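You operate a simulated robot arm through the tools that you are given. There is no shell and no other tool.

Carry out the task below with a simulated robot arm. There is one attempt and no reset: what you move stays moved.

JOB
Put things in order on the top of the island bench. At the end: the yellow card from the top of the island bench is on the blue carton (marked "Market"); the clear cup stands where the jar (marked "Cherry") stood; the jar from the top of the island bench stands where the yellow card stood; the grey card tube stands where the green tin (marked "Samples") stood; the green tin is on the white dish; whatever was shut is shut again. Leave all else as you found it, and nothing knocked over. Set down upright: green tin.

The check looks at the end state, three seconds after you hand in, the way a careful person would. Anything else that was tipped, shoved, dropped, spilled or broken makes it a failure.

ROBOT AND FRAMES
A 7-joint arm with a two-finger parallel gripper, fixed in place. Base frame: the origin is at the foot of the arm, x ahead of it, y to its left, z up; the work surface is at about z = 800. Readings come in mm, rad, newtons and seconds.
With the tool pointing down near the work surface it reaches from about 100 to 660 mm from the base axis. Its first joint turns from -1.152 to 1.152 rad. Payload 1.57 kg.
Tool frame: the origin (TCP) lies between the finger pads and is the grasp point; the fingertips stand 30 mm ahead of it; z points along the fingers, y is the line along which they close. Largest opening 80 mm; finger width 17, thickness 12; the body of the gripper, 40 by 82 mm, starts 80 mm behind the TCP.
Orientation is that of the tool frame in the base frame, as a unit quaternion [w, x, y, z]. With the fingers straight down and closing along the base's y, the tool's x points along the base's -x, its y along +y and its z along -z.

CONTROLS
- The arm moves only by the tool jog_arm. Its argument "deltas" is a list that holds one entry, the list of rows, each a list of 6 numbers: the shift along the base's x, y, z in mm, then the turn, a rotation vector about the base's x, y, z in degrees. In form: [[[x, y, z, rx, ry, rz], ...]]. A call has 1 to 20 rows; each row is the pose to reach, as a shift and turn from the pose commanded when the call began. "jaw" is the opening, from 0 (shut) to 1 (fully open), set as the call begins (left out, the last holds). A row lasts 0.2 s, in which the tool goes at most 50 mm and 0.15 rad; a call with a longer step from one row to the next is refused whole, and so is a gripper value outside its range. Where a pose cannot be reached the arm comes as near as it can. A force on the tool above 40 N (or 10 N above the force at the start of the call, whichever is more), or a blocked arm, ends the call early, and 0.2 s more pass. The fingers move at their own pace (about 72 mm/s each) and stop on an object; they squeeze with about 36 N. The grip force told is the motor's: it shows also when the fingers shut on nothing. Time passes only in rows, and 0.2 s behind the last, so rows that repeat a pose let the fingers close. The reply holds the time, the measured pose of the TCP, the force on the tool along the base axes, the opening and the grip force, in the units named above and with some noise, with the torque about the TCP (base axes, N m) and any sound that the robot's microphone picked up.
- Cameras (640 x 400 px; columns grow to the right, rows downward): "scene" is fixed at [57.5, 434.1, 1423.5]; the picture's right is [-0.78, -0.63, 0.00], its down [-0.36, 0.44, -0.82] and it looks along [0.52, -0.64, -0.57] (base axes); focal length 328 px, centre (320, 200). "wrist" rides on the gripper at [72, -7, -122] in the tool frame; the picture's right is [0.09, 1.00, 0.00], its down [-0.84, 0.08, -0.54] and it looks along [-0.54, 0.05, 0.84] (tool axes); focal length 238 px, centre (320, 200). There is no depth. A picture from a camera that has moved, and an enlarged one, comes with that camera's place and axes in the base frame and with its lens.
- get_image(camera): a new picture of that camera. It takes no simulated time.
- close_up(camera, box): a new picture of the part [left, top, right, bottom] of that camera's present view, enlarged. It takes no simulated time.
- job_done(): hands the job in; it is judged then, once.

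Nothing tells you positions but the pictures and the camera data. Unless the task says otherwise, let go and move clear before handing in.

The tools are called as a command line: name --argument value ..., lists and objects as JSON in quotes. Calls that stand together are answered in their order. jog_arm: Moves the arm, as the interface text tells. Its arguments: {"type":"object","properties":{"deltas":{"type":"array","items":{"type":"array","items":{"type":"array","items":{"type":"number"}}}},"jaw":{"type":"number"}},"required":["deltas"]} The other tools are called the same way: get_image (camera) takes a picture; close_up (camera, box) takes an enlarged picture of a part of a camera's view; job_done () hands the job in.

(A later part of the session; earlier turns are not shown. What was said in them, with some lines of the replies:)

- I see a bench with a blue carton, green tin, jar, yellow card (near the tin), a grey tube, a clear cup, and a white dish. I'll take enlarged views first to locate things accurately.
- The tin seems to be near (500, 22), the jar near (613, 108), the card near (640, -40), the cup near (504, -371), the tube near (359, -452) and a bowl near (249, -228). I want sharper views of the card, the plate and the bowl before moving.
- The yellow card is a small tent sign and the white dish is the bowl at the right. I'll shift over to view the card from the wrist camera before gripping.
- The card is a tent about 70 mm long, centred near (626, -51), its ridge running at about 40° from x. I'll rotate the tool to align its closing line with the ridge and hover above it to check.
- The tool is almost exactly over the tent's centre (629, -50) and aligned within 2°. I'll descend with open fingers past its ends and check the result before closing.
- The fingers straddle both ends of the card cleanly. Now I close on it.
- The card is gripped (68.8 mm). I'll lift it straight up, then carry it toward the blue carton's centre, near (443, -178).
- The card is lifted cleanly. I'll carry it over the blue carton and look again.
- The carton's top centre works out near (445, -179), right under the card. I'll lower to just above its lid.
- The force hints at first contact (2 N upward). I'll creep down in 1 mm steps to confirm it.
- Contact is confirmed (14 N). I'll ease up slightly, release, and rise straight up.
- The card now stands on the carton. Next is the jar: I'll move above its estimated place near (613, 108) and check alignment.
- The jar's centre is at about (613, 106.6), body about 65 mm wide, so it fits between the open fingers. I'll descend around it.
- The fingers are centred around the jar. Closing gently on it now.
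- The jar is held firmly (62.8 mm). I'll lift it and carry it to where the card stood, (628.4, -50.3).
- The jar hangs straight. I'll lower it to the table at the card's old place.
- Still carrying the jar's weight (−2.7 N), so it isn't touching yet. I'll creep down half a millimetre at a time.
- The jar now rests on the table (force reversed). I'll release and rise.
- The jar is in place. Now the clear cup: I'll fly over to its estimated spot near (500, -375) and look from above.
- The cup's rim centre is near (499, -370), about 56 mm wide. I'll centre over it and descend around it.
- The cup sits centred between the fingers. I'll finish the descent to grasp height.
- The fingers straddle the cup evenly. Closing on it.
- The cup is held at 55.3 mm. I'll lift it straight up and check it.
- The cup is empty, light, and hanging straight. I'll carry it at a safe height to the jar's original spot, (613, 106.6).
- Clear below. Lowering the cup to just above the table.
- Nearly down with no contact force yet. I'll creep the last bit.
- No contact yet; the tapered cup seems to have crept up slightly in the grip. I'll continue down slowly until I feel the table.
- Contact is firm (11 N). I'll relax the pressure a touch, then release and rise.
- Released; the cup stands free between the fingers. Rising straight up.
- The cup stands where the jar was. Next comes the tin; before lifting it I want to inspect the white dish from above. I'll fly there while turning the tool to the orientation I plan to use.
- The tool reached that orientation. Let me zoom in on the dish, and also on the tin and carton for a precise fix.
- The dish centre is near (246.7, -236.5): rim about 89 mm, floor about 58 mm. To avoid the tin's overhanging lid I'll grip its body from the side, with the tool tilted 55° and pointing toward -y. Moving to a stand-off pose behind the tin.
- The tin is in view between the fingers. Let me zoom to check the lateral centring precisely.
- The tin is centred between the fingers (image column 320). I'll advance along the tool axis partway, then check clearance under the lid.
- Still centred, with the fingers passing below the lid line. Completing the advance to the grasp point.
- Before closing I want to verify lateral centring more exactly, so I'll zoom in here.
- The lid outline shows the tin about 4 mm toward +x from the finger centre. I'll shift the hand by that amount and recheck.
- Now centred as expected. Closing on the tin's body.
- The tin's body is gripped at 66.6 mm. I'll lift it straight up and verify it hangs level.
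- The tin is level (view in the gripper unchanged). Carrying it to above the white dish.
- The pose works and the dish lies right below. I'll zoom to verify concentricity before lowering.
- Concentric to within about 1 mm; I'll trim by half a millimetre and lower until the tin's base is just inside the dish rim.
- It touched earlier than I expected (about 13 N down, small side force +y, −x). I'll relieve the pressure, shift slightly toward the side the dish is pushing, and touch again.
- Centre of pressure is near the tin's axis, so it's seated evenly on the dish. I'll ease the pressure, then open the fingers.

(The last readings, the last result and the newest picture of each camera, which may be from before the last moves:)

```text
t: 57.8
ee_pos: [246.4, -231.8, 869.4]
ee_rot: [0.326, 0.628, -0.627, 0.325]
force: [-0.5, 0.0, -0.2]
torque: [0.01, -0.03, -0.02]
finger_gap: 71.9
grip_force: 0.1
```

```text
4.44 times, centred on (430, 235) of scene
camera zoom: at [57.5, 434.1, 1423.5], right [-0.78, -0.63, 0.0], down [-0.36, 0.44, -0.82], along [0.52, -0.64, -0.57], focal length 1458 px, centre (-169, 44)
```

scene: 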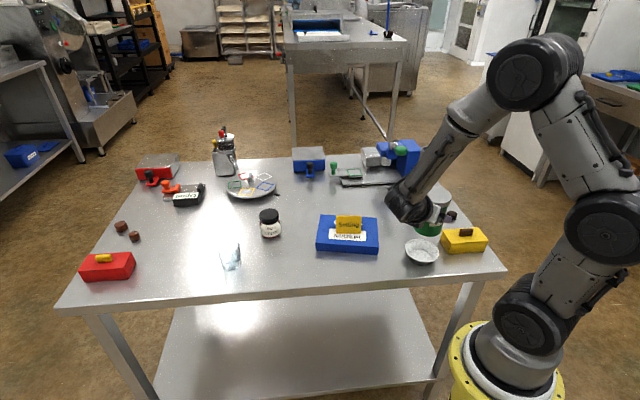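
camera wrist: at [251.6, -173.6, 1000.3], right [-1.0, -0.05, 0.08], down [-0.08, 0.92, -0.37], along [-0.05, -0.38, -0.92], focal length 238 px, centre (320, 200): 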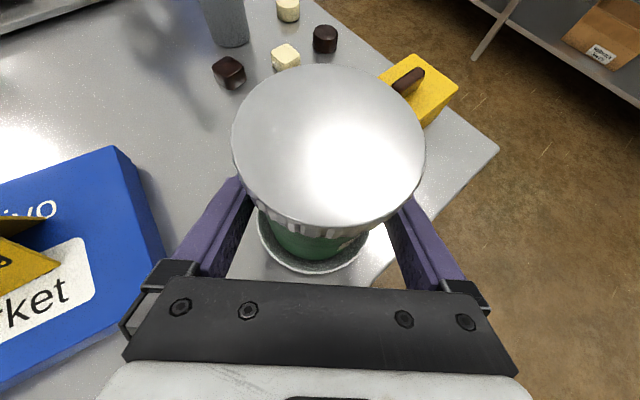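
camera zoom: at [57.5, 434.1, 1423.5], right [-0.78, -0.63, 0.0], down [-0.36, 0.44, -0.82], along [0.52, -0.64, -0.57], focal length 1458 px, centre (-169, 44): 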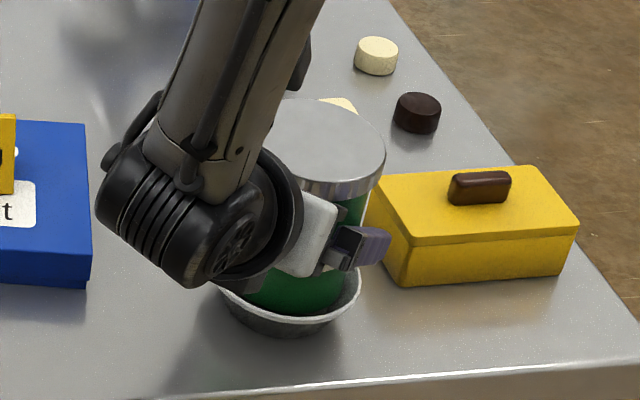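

The tin stays standing in the dish with the fingers opened. I'll open fully and back out along the tool axis.

jog_arm --deltas '[[[0, 0, 0, 0, 0, 0], [0, 0, 0, 0, 0, 0]]]' --jaw 1

jog_arm --deltas '[[[0, 8.2, 5.7, 0, 0, 0], [0, 24.6, 17.2, 0, 0, 0], [0, 49.1, 34.4, 0, 0, 0], [0, 81.9, 57.4, 0, 0, 0], [0, 114.7, 80.4, 0, 0, 0], [0, 131, 91.8, 0, 0, 0], [0, 131, 91.8, 0, 0, 0]]]'

get_image --camera "wrist"

get_image --camera "scene"

close_up --camera "scene" --box '[380, 190, 480, 280]'

```text
t: 58.4
ee_pos: [246.3, -232.2, 869.8]
ee_rot: [-0.327, -0.627, 0.627, -0.326]
force: [-0.6, 0.1, -0.6]
torque: [0.0, -0.01, 0.01]
finger_gap: 79.8
grip_force: 0.0
```

```text
t: 60.0
ee_pos: [245.2, -101.4, 963.3]
ee_rot: [0.326, 0.628, -0.627, 0.327]
force: [0.2, -0.2, 0.3]
torque: [0.0, 0.02, -0.02]
finger_gap: 79.9
grip_force: 0.2
```

```text
taken
camera wrist: at [250.4, -42.0, 1093.2], right [-1.0, -0.05, 0.08], down [-0.08, 0.92, -0.37], along [-0.05, -0.38, -0.92], focal length 238 px, centre (320, 200)
```

wrist: 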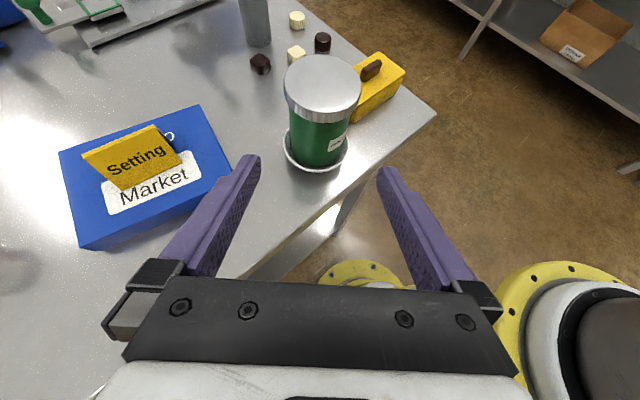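

```text
taken
```

scene: 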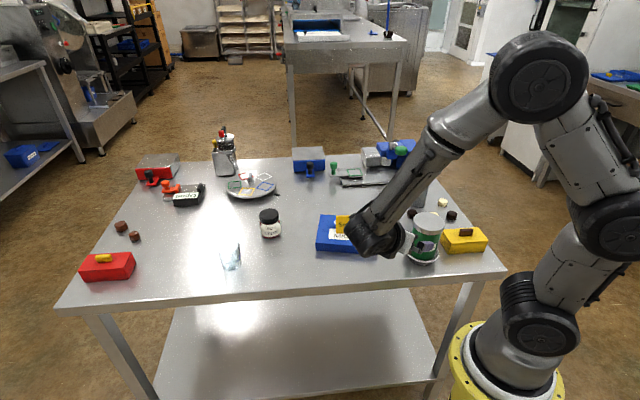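

```text
4.44 times, centred on (430, 235) of scene
camera zoom: at [57.5, 434.1, 1423.5], right [-0.78, -0.63, 0.0], down [-0.36, 0.44, -0.82], along [0.52, -0.64, -0.57], focal length 1458 px, centre (-169, 44)
```

zoom: 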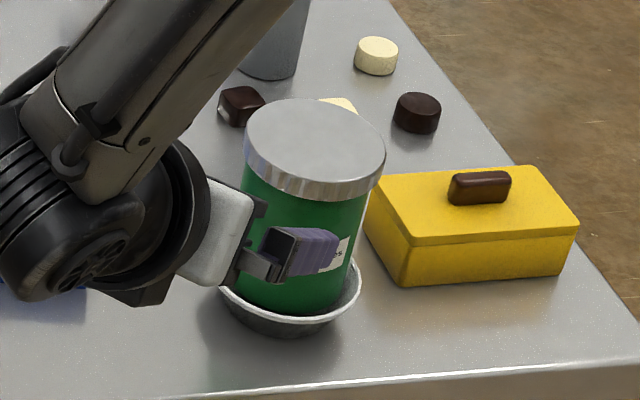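

The tin stands upright in the white dish. Last item: the grey tube near (355, -455). I'll bring the tool back to vertical, high, and hover above it.

jog_arm --deltas '[[[0, 5, 15, 8, 0, 0], [0, 5, 32, 16, 0, 0], [5, 0, 50, 24, 0, 0], [10, -8, 68, 32, 0, 0], [15, -18, 82, 40, 0, 0], [20, -32, 93, 48, 0, 0], [27, -52, 97, 55, 0, 0], [37, -88, 97, 55, 0, 0], [48, -128, 97, 55, 0, 0], [59, -168, 97, 55, 0, 0], [70, -208, 97, 55, 0, 0], [81, -248, 97, 55, 0, 0], [91, -288, 97, 55, 0, 0], [101, -323, 97, 55, 0, 0], [108, -347, 97, 55, 0, 0], [108.1, -353.1, 97, 55, 0, 0], [108.1, -353.1, 97, 55, 0, 0]]]'

get_image --camera "wrist"

get_image --camera "scene"

close_up --camera "scene" --box '[380, 120, 480, 280]'

```text
t: 63.6
ee_pos: [356.4, -454.6, 1059.8]
ee_rot: [0.0, -0.707, 0.707, 0.0]
force: [0.0, 0.1, 1.0]
torque: [0.01, 0.02, 0.04]
finger_gap: 80.1
grip_force: 0.1
```

```text
taken
camera wrist: at [360.9, -526.2, 1182.8], right [-1.0, -0.09, 0.0], down [-0.08, 0.84, 0.54], along [-0.05, 0.54, -0.84], focal length 238 px, centre (320, 200)
```

wrist: 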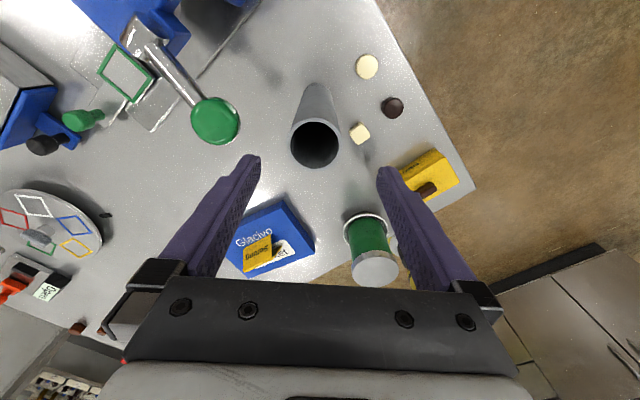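

```text
taken
```

scene: 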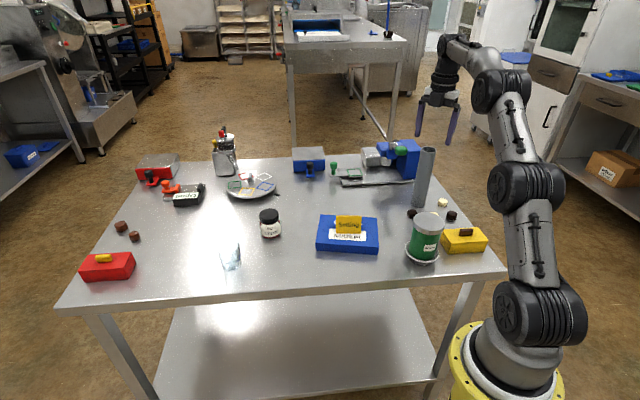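

```text
2.50 times, centred on (430, 200) of scene
camera zoom: at [57.5, 434.1, 1423.5], right [-0.78, -0.63, 0.0], down [-0.36, 0.44, -0.82], along [0.52, -0.64, -0.57], focal length 820 px, centre (45, 200)
```

zoom: 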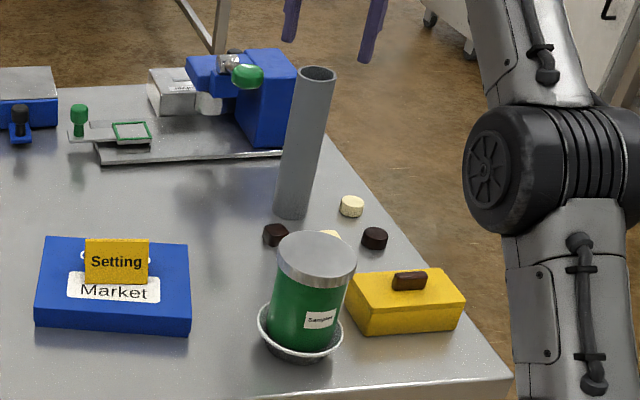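

Let me check the tin's uprightness and the tube's top precisely.

close_up --camera "scene" --box '[395, 205, 455, 270]'

close_up --camera "wrist" --box '[265, 70, 365, 180]'

close_up --camera "wrist" --box '[330, 190, 420, 300]'

```text
6.15 times, centred on (425, 238) of scene
camera zoom: at [57.5, 434.1, 1423.5], right [-0.78, -0.63, 0.0], down [-0.36, 0.44, -0.82], along [0.52, -0.64, -0.57], focal length 2018 px, centre (-326, -31)
```

zoom: 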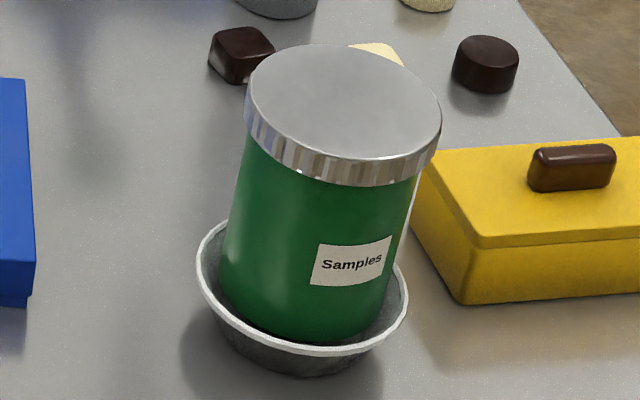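

```text
3.64 times, centred on (315, 125) of wrist
camera zoom: at [360.9, -526.2, 1182.8], right [-1.0, -0.09, 0.0], down [-0.08, 0.84, 0.54], along [-0.05, 0.54, -0.84], focal length 867 px, centre (338, 473)
```

zoom: 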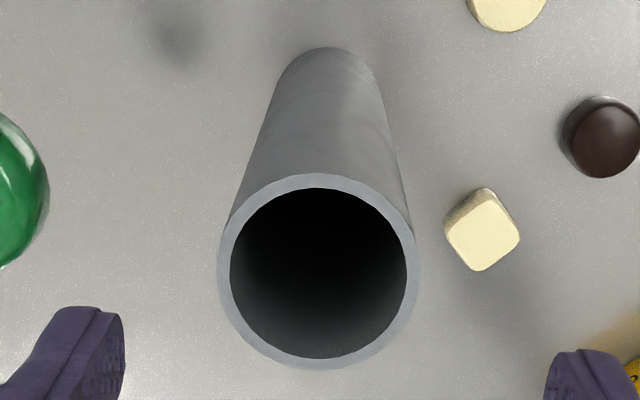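

```text
3.64 times, centred on (375, 245) of wrist
camera zoom: at [360.9, -526.2, 1182.8], right [-1.0, -0.09, 0.0], down [-0.08, 0.84, 0.54], along [-0.05, 0.54, -0.84], focal length 867 px, centre (120, 36)
```

zoom: 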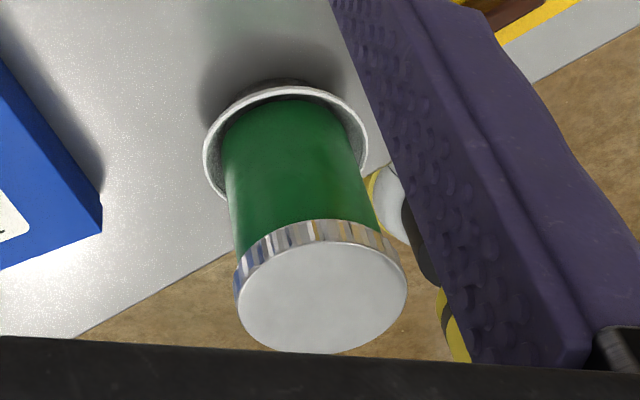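

The tin is upright within about a degree. The tube's axis comes out at (360, -462), top near z = 1003. I'll centre over it at this height and recheck.

jog_arm --deltas '[[[2.5, -3.5, 0, 0, 0, 0], [5.1, -7.1, -10, 0, 0, 0], [5.1, -7.1, -10, 0, 0, 0]]]'

close_up --camera "wrist" --box '[240, 70, 400, 190]'

```text
t: 64.4
ee_pos: [360.2, -461.2, 1048.4]
ee_rot: [-0.001, -0.707, 0.707, 0.0]
force: [-0.8, 0.1, 0.3]
torque: [-0.01, 0.01, 0.01]
finger_gap: 80.3
grip_force: 0.1
```

```text
3.33 times, centred on (320, 130) of wrist
camera zoom: at [365.8, -532.8, 1172.2], right [-1.0, -0.09, 0.0], down [-0.08, 0.84, 0.54], along [-0.05, 0.54, -0.84], focal length 794 px, centre (320, 433)
```

zoom: 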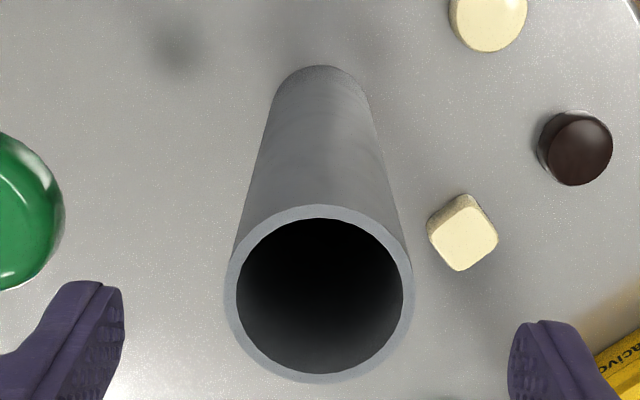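

Centred to within a millimetre. Descending around the tube's upper half.

jog_arm --deltas '[[[0, 0, -25, 0, 0, 0], [0, 0, -55, 0, 0, 0], [0, 0, -85, 0, 0, 0], [0, 0, -105, 0, 0, 0], [0, 0, -110, 0, 0, 0], [0, 0, -110, 0, 0, 0]]]'

get_image --camera "wrist"

close_up --camera "scene" --box '[370, 110, 470, 220]'

```text
t: 65.8
ee_pos: [360.3, -462.6, 938.7]
ee_rot: [0.0, -0.707, 0.708, 0.0]
force: [-0.4, 0.9, 0.1]
torque: [0.01, -0.03, -0.01]
finger_gap: 80.1
grip_force: 0.0
```

```text
taken
camera wrist: at [364.4, -533.9, 1061.6], right [-1.0, -0.09, 0.0], down [-0.08, 0.84, 0.54], along [-0.05, 0.54, -0.84], focal length 238 px, centre (320, 200)
```

wrist: 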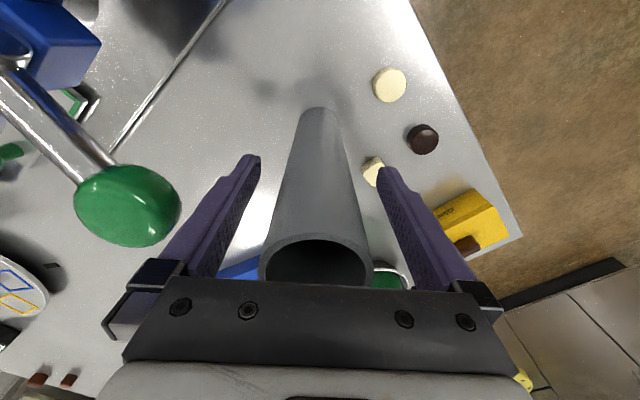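

```text
3.64 times, centred on (420, 165) of scene
camera zoom: at [57.5, 434.1, 1423.5], right [-0.78, -0.63, 0.0], down [-0.36, 0.44, -0.82], along [0.52, -0.64, -0.57], focal length 1193 px, centre (-44, 327)
```

zoom: 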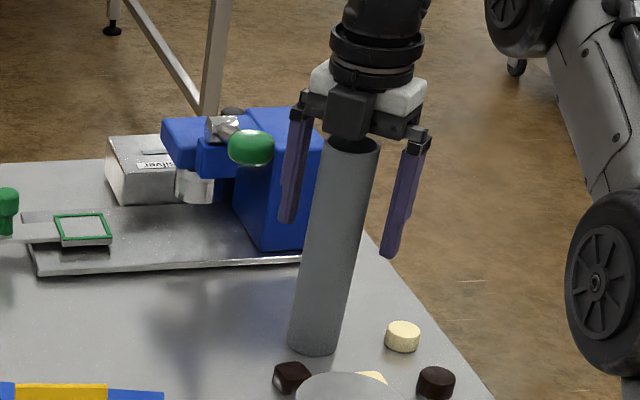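

The fingers straddle the tube with good clearance. Closing on it.

jog_arm --deltas '[[[0, 0, 0, 0, 0, 0], [0, 0, 0, 0, 0, 0], [0, 0, 0, 0, 0, 0], [0, 0, 0, 0, 0, 0]]]' --jaw 0.45

get_image --camera "wrist"

close_up --camera "scene" --box '[370, 110, 470, 220]'

```text
t: 66.8
ee_pos: [359.5, -462.6, 938.7]
ee_rot: [0.0, 0.707, -0.707, 0.0]
force: [-0.4, -0.8, 0.2]
torque: [-0.02, 0.02, 0.01]
finger_gap: 42.4
grip_force: 36.5
```

```text
taken
camera wrist: at [364.4, -533.9, 1061.8], right [-1.0, -0.09, 0.0], down [-0.08, 0.84, 0.54], along [-0.05, 0.54, -0.84], focal length 238 px, centre (320, 200)
```

wrist: 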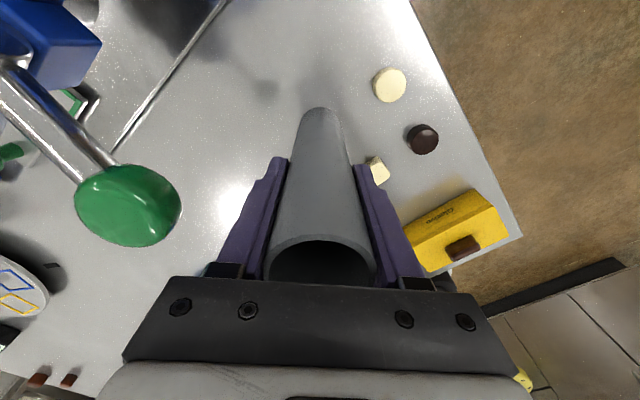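

```text
3.64 times, centred on (420, 165) of scene
camera zoom: at [57.5, 434.1, 1423.5], right [-0.78, -0.63, 0.0], down [-0.36, 0.44, -0.82], along [0.52, -0.64, -0.57], focal length 1193 px, centre (-44, 327)
```

zoom: 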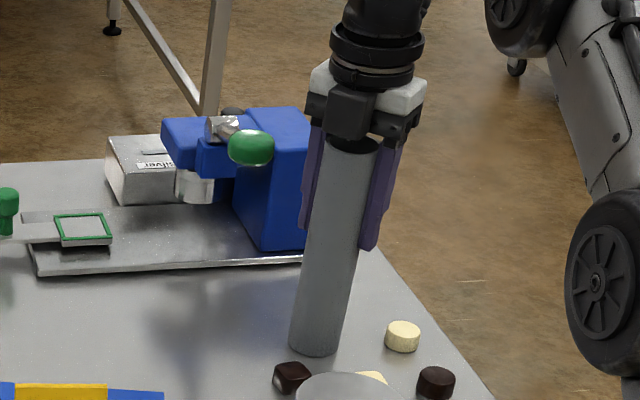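

The tube is held at 42.4 mm. Lifting it straight up to clear everything on the bench.

jog_arm --deltas '[[[0, 0, 6, 0, 0, 0], [0, 0, 20, 0, 0, 0], [0, 0, 50, 0, 0, 0], [0, 0, 80, 0, 0, 0], [0, 0, 105, 0, 0, 0], [0, 0, 112, 0, 0, 0], [0, 0, 112, 0, 0, 0]]]'

get_image --camera "scene"

get_image --camera "wrist"

```text
t: 68.4
ee_pos: [360.3, -461.3, 1051.7]
ee_rot: [0.0, -0.707, 0.707, 0.0]
force: [0.4, -0.1, -0.4]
torque: [0.0, 0.0, 0.03]
finger_gap: 41.9
grip_force: 36.0
```

```text
taken
```

scene: 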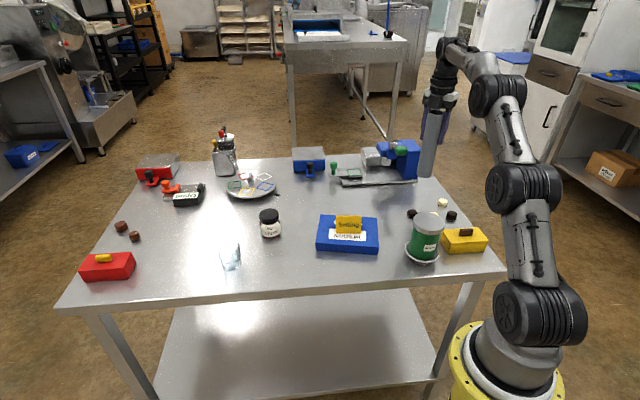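

```text
taken
camera wrist: at [365.1, -533.0, 1174.5], right [-1.0, -0.09, 0.0], down [-0.08, 0.84, 0.54], along [-0.05, 0.54, -0.84], focal length 238 px, centre (320, 200)
```

wrist: 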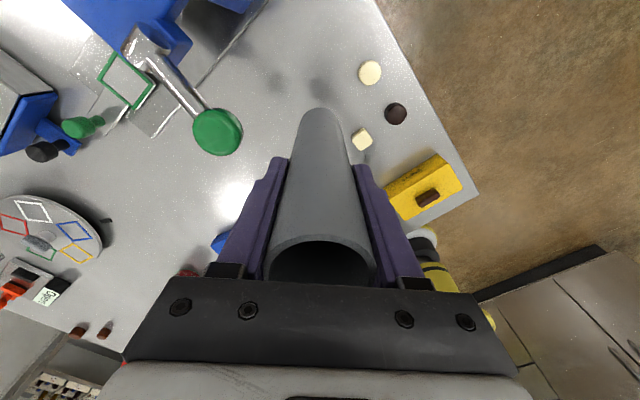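

The tube hangs straight. Carrying it high across to the tin's original spot, (501.8, 19.8).

jog_arm --deltas '[[[2.8, 9.6, 0, 0, 0, 0], [11.3, 38.6, 0, 0, 0, 0], [22, 74.7, 0, 0, 0, 0], [32.6, 110.8, 0, 0, 0, 0], [43.2, 147, 0, 0, 0, 0], [53.8, 183.1, 0, 0, 0, 0], [64.5, 219.3, 0, 0, 0, 0], [75.1, 255.4, 0, 0, 0, 0], [85.7, 291.5, 0, 0, 0, 0], [96.4, 327.7, 0, 0, 0, 0], [107, 363.8, 0, 0, 0, 0], [117.6, 400, 0, 0, 0, 0], [127.5, 433.7, 0, 0, 0, 0], [136, 462.6, 0, 0, 0, 0], [141.7, 481.9, 0, 0, 0, 0], [141.7, 481.9, 0, 0, 0, 0], [141.7, 481.9, 0, 0, 0, 0]]]'

get_image --camera "scene"

get_image --camera "wrist"

```text
t: 72.0
ee_pos: [502.9, 18.5, 1051.8]
ee_rot: [0.0, -0.707, 0.708, 0.0]
force: [0.7, -0.1, -0.1]
torque: [-0.02, 0.03, 0.0]
finger_gap: 41.7
grip_force: 35.8
```

```text
taken
```

scene: 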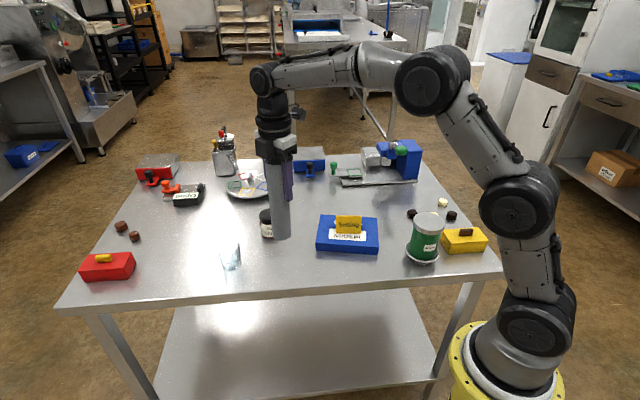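

```text
taken
camera wrist: at [507.8, -53.6, 1174.3], right [-1.0, -0.09, 0.0], down [-0.08, 0.84, 0.54], along [-0.05, 0.54, -0.84], focal length 238 px, centre (320, 200)
```

wrist: 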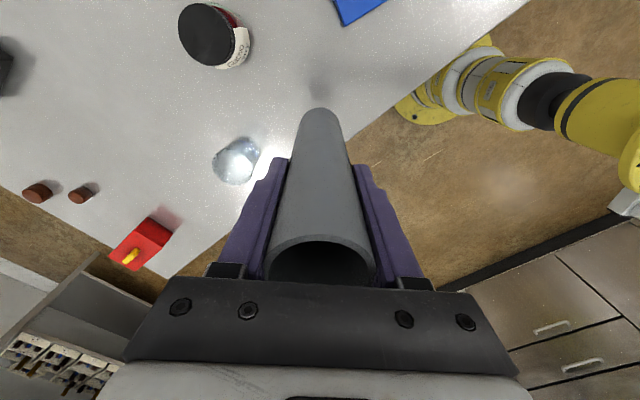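

Clear below. Lowering the tube.

jog_arm --deltas '[[[0, 0, -12, 0, 0, 0], [0, 0, -40, 0, 0, 0], [0, 0, -70, 0, 0, 0], [0, 0, -95, 0, 0, 0], [0, 0, -106, 0, 0, 0], [0, 0, -109.5, 0, 0, 0], [0, 0, -109.5, 0, 0, 0]]]'

close_up --camera "scene" --box '[220, 140, 340, 290]'

```text
t: 73.6
ee_pos: [501.9, 20.2, 941.6]
ee_rot: [0.0, -0.707, 0.707, 0.001]
force: [-0.4, -1.0, 0.0]
torque: [-0.05, 0.04, 0.03]
finger_gap: 41.2
grip_force: 35.8
```

```text
2.67 times, centred on (280, 215) of scene
camera zoom: at [57.5, 434.1, 1423.5], right [-0.78, -0.63, 0.0], down [-0.36, 0.44, -0.82], along [0.52, -0.64, -0.57], focal length 875 px, centre (427, 160)
```

zoom: 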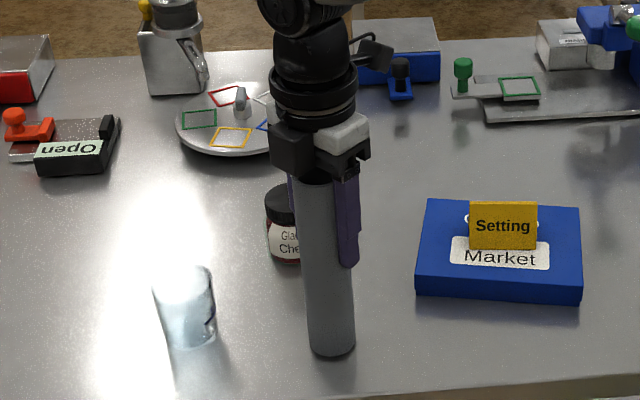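

Close to the table; creeping down to find contact.

jog_arm --deltas '[[[0, 0, -0.7, 0, 0, 0], [0, 0, -1.4, 0, 0, 0], [0, 0, -2, 0, 0, 0], [0, 0, -2, 0, 0, 0]]]'

```text
t: 74.6
ee_pos: [502.1, 20.0, 940.5]
ee_rot: [0.0, 0.708, -0.707, 0.0]
force: [0.1, -0.1, -0.2]
torque: [-0.01, 0.01, 0.0]
finger_gap: 41.5
grip_force: 35.9
```

jog_arm --deltas '[[[0, 0, -0.5, 0, 0, 0], [0, 0, -1, 0, 0, 0], [0, 0, -1, 0, 0, 0]]]'

close_up --camera "scene" --box '[240, 190, 320, 290]'

```text
t: 75.4
ee_pos: [501.6, 19.1, 939.7]
ee_rot: [0.0, 0.708, -0.707, -0.001]
force: [0.6, 0.4, -0.4]
torque: [0.01, 0.0, -0.02]
finger_gap: 41.0
grip_force: 36.4
```

```text
4.00 times, centred on (280, 240) of scene
camera zoom: at [57.5, 434.1, 1423.5], right [-0.78, -0.63, 0.0], down [-0.36, 0.44, -0.82], along [0.52, -0.64, -0.57], focal length 1312 px, centre (480, 40)
```

zoom: 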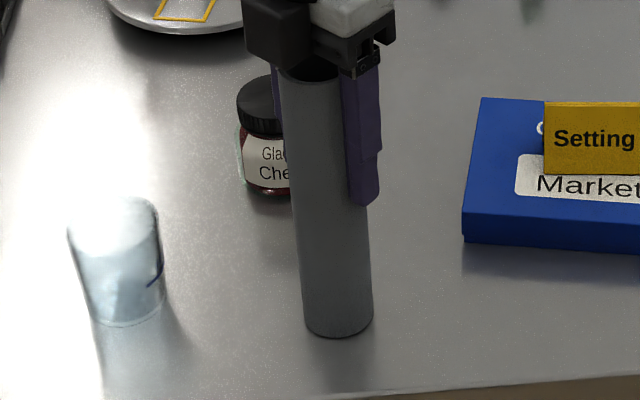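

Not touching yet. Continuing in small steps.

jog_arm --deltas '[[[0, 0, -0.5, 0, 0, 0], [0, 0, -1, 0, 0, 0], [0, 0, -1, 0, 0, 0]]]'

jog_arm --deltas '[[[0, 0, -0.5, 0, 0, 0], [0, 0, -1, 0, 0, 0], [0, 0, -1, 0, 0, 0]]]'

```text
t: 76.2
ee_pos: [501.5, 19.8, 937.8]
ee_rot: [0.0, 0.707, -0.707, 0.0]
force: [0.4, -0.7, -0.7]
torque: [0.0, 0.0, 0.0]
finger_gap: 41.1
grip_force: 35.7
```

```text
t: 77.0
ee_pos: [502.3, 19.3, 938.9]
ee_rot: [0.0, 0.707, -0.707, 0.001]
force: [-3.7, -2.1, 11.6]
torque: [-0.11, 0.56, -0.02]
finger_gap: 40.9
grip_force: 36.1
```

Contact made (12 N). I'll check the tube is vertical, ease the pressure, then release.

jog_arm --deltas '[[[0, 0, 0.6, 0, 0, 0], [0, 0, 0.6, 0, 0, 0]]]'

get_image --camera "wrist"

close_up --camera "scene" --box '[240, 140, 340, 290]'

```text
t: 77.6
ee_pos: [503.2, 19.8, 939.2]
ee_rot: [0.0, -0.707, 0.707, 0.0]
force: [-3.0, -3.1, 14.6]
torque: [-0.16, 0.46, 0.01]
finger_gap: 40.9
grip_force: 35.8
```

```text
taken
camera wrist: at [507.2, -52.1, 1061.6], right [-1.0, -0.09, 0.0], down [-0.08, 0.84, 0.54], along [-0.05, 0.54, -0.84], focal length 238 px, centre (320, 200)
```

wrist: 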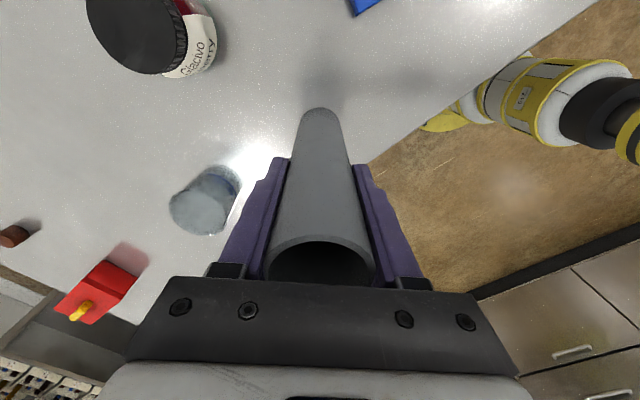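

```text
2.67 times, centred on (290, 215) of scene
camera zoom: at [57.2, 434.0, 1423.5], right [-0.78, -0.63, 0.0], down [-0.36, 0.44, -0.82], along [0.52, -0.64, -0.57], focal length 875 px, centre (400, 160)
```

zoom: 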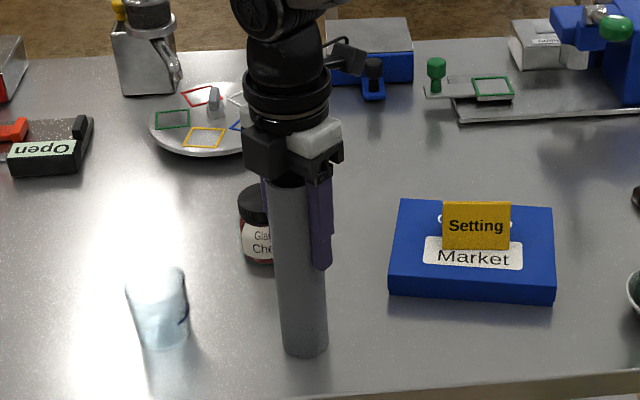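

Still a fair push on the table; easing a little more before opening.

jog_arm --deltas '[[[0, 0, 0.6, 0, 0, 0], [0, 0, 0.6, 0, 0, 0]]]'

```text
t: 78.2
ee_pos: [502.1, 19.3, 938.4]
ee_rot: [-0.001, 0.707, -0.707, 0.0]
force: [1.4, -3.1, 12.4]
torque: [-0.18, 0.14, -0.02]
finger_gap: 40.8
grip_force: 35.5
```

jog_arm --deltas '[[[0, 0, 0.5, 0, 0, 0], [0, 0, 0.5, 0, 0, 0]]]'

```text
t: 78.8
ee_pos: [502.6, 19.8, 938.2]
ee_rot: [0.0, -0.707, 0.708, 0.001]
force: [-0.1, -1.4, 8.6]
torque: [-0.02, -0.15, -0.08]
finger_gap: 41.2
grip_force: 36.2
```

The contact force is falling and side loads are near zero. Now I open the fingers.

jog_arm --deltas '[[[0, 0, 0, 0, 0, 0], [0, 0, 0, 0, 0, 0]]]' --jaw 0.7

get_image --camera "wrist"

close_up --camera "scene" --box '[240, 140, 340, 290]'

```text
t: 79.4
ee_pos: [502.8, 19.1, 937.7]
ee_rot: [0.0, -0.707, 0.708, 0.001]
force: [-0.2, -0.3, 0.1]
torque: [-0.01, 0.01, 0.0]
finger_gap: 56.1
grip_force: 0.1
```

```text
taken
camera wrist: at [507.2, -51.9, 1060.9], right [-1.0, -0.09, 0.0], down [-0.08, 0.84, 0.54], along [-0.05, 0.54, -0.84], focal length 238 px, centre (320, 200)
```

wrist: 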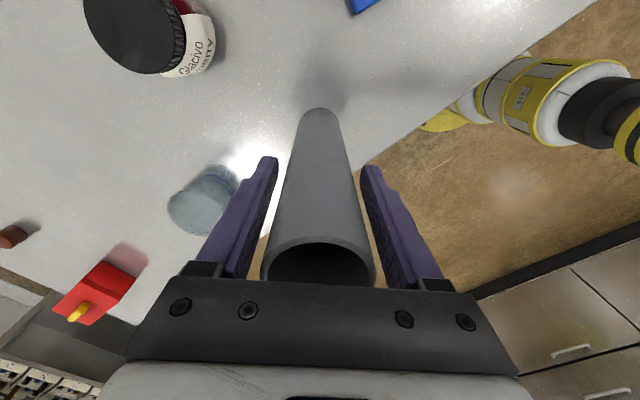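

```text
2.67 times, centred on (290, 215) of scene
camera zoom: at [57.5, 434.1, 1423.5], right [-0.78, -0.63, 0.0], down [-0.36, 0.44, -0.82], along [0.52, -0.64, -0.57], focal length 875 px, centre (400, 160)
```

zoom: 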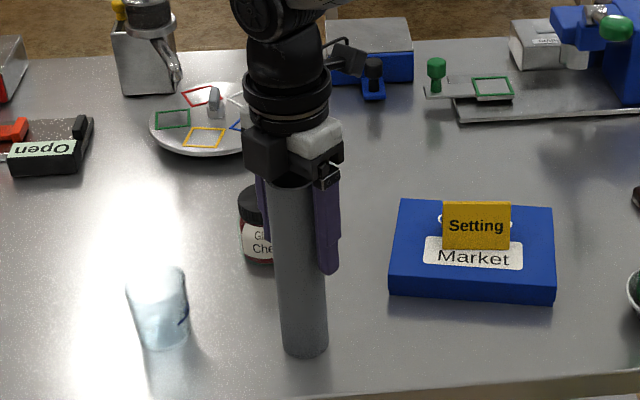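

The tube stands on its own. Opening fully and rising straight clear of it.

jog_arm --deltas '[[[0, 0, 0, 0, 0, 0], [0, 0, 5, 0, 0, 0], [0, 0, 20, 0, 0, 0], [0, 0, 50, 0, 0, 0], [0, 0, 85, 0, 0, 0], [0, 0, 120, 0, 0, 0], [0, 0, 145, 0, 0, 0], [0, 0, 145, 0, 0, 0]]]' --jaw 1

get_image --camera "wrist"

get_image --camera "scene"

```text
t: 81.2
ee_pos: [503.2, 20.0, 1085.0]
ee_rot: [0.0, 0.708, -0.707, 0.0]
force: [-0.3, 0.0, 0.2]
torque: [-0.01, 0.0, -0.02]
finger_gap: 79.9
grip_force: 0.1
```

```text
taken
camera wrist: at [507.7, -51.3, 1208.7], right [-1.0, -0.09, 0.0], down [-0.08, 0.84, 0.54], along [-0.05, 0.54, -0.84], focal length 238 px, centre (320, 200)
```

wrist: 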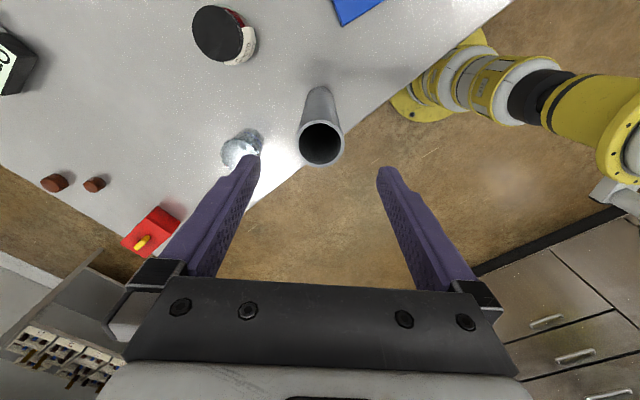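

```text
taken
```

scene: 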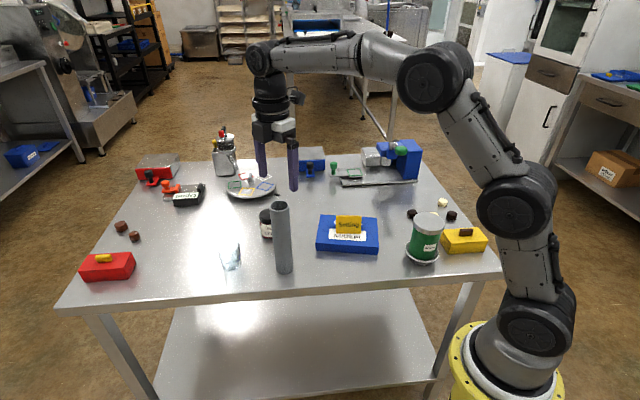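

Everything is in place. I'll move the arm off to the side and do a last check of each placement.

jog_arm --deltas '[[[-5, 20, 10, 0, 0, 0], [-15, 55, 10, 0, 0, 0], [-25, 90, 10, 0, 0, 0], [-30, 125, 10, 0, 0, 0], [-30, 140, 10, 0, 0, 0], [-30, 140, 10, 0, 0, 0]]]'

get_image --camera "scene"

close_up --camera "scene" --box '[380, 190, 500, 280]'

close_up --camera "scene" --box '[200, 180, 400, 290]'

```text
t: 82.6
ee_pos: [472.4, 161.4, 1094.1]
ee_rot: [0.0, 0.708, -0.707, 0.0]
force: [-0.3, -0.1, 0.2]
torque: [0.0, -0.02, 0.02]
finger_gap: 79.8
grip_force: 0.1
```

```text
taken
```

scene: 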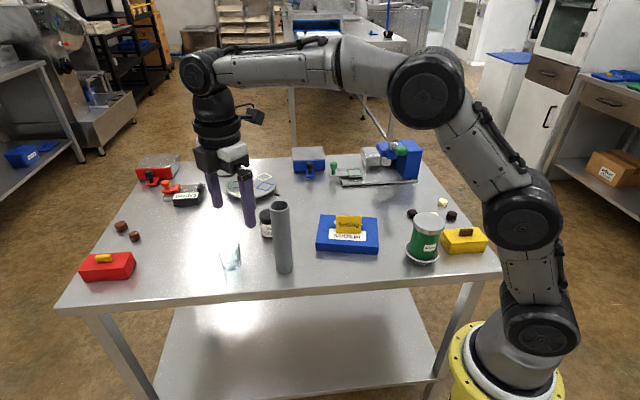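

```text
4.44 times, centred on (440, 235) of scene
camera zoom: at [57.5, 434.1, 1423.5], right [-0.78, -0.63, 0.0], down [-0.36, 0.44, -0.82], along [0.52, -0.64, -0.57], focal length 1458 px, centre (-213, 44)
```

zoom: 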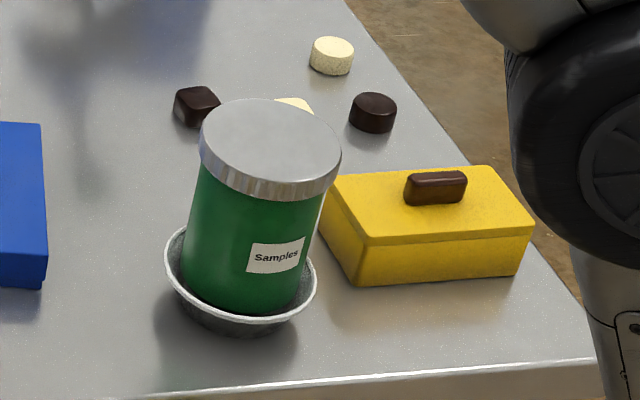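

```text
3.20 times, centred on (300, 235) of scene
camera zoom: at [57.5, 434.1, 1423.5], right [-0.78, -0.63, 0.0], down [-0.36, 0.44, -0.82], along [0.52, -0.64, -0.57], focal length 1050 px, centre (384, 88)
```

zoom: 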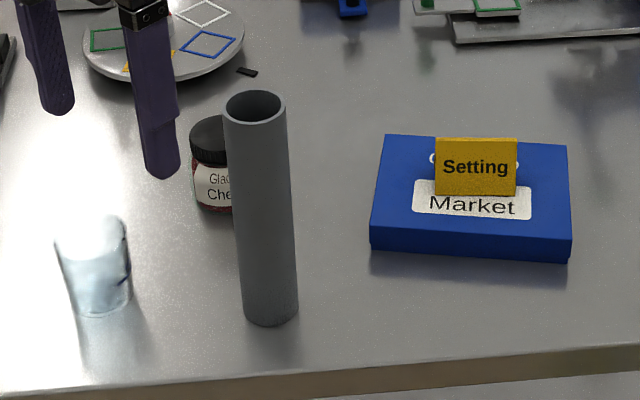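

All five placements check out:
- The card is on the blue carton.
- The jar stands where the card was.
- The cup stands where the jar was.
- The tube stands where the tin was.
- The tin is upright in the white dish.

The gripper is empty and clear of everything, so I'm handing in.

job_done

```text
The job is handed in.
```

I finished all five moves and handed the job in. In the last pictures everything stands as asked and nothing is knocked over; the checker's result has not come back.

| Item | Where it is now | Fit, from the pictures |
|---|---|---|
| Yellow card | On the blue carton | Near the centre of the top |
| Jar | Where the card stood | Within about 1 mm |
| Clear cup | Where the jar stood | Within about 4–6 mm |
| Grey card tube | Where the tin stood | Within a few mm |
| Green tin | On the white dish | Upright, within about 1° |

- **Tin in the dish:** the dish floor is narrower than the tin's base, so the tin sits on the sloping sides rather than flat on the floor. It stayed steady after I let go.
- **Dish position:** the dish may have shifted by up to about 1 mm while I set the tin in it.
- **Lids:** I opened nothing. I held the tin by its body, below the lid.
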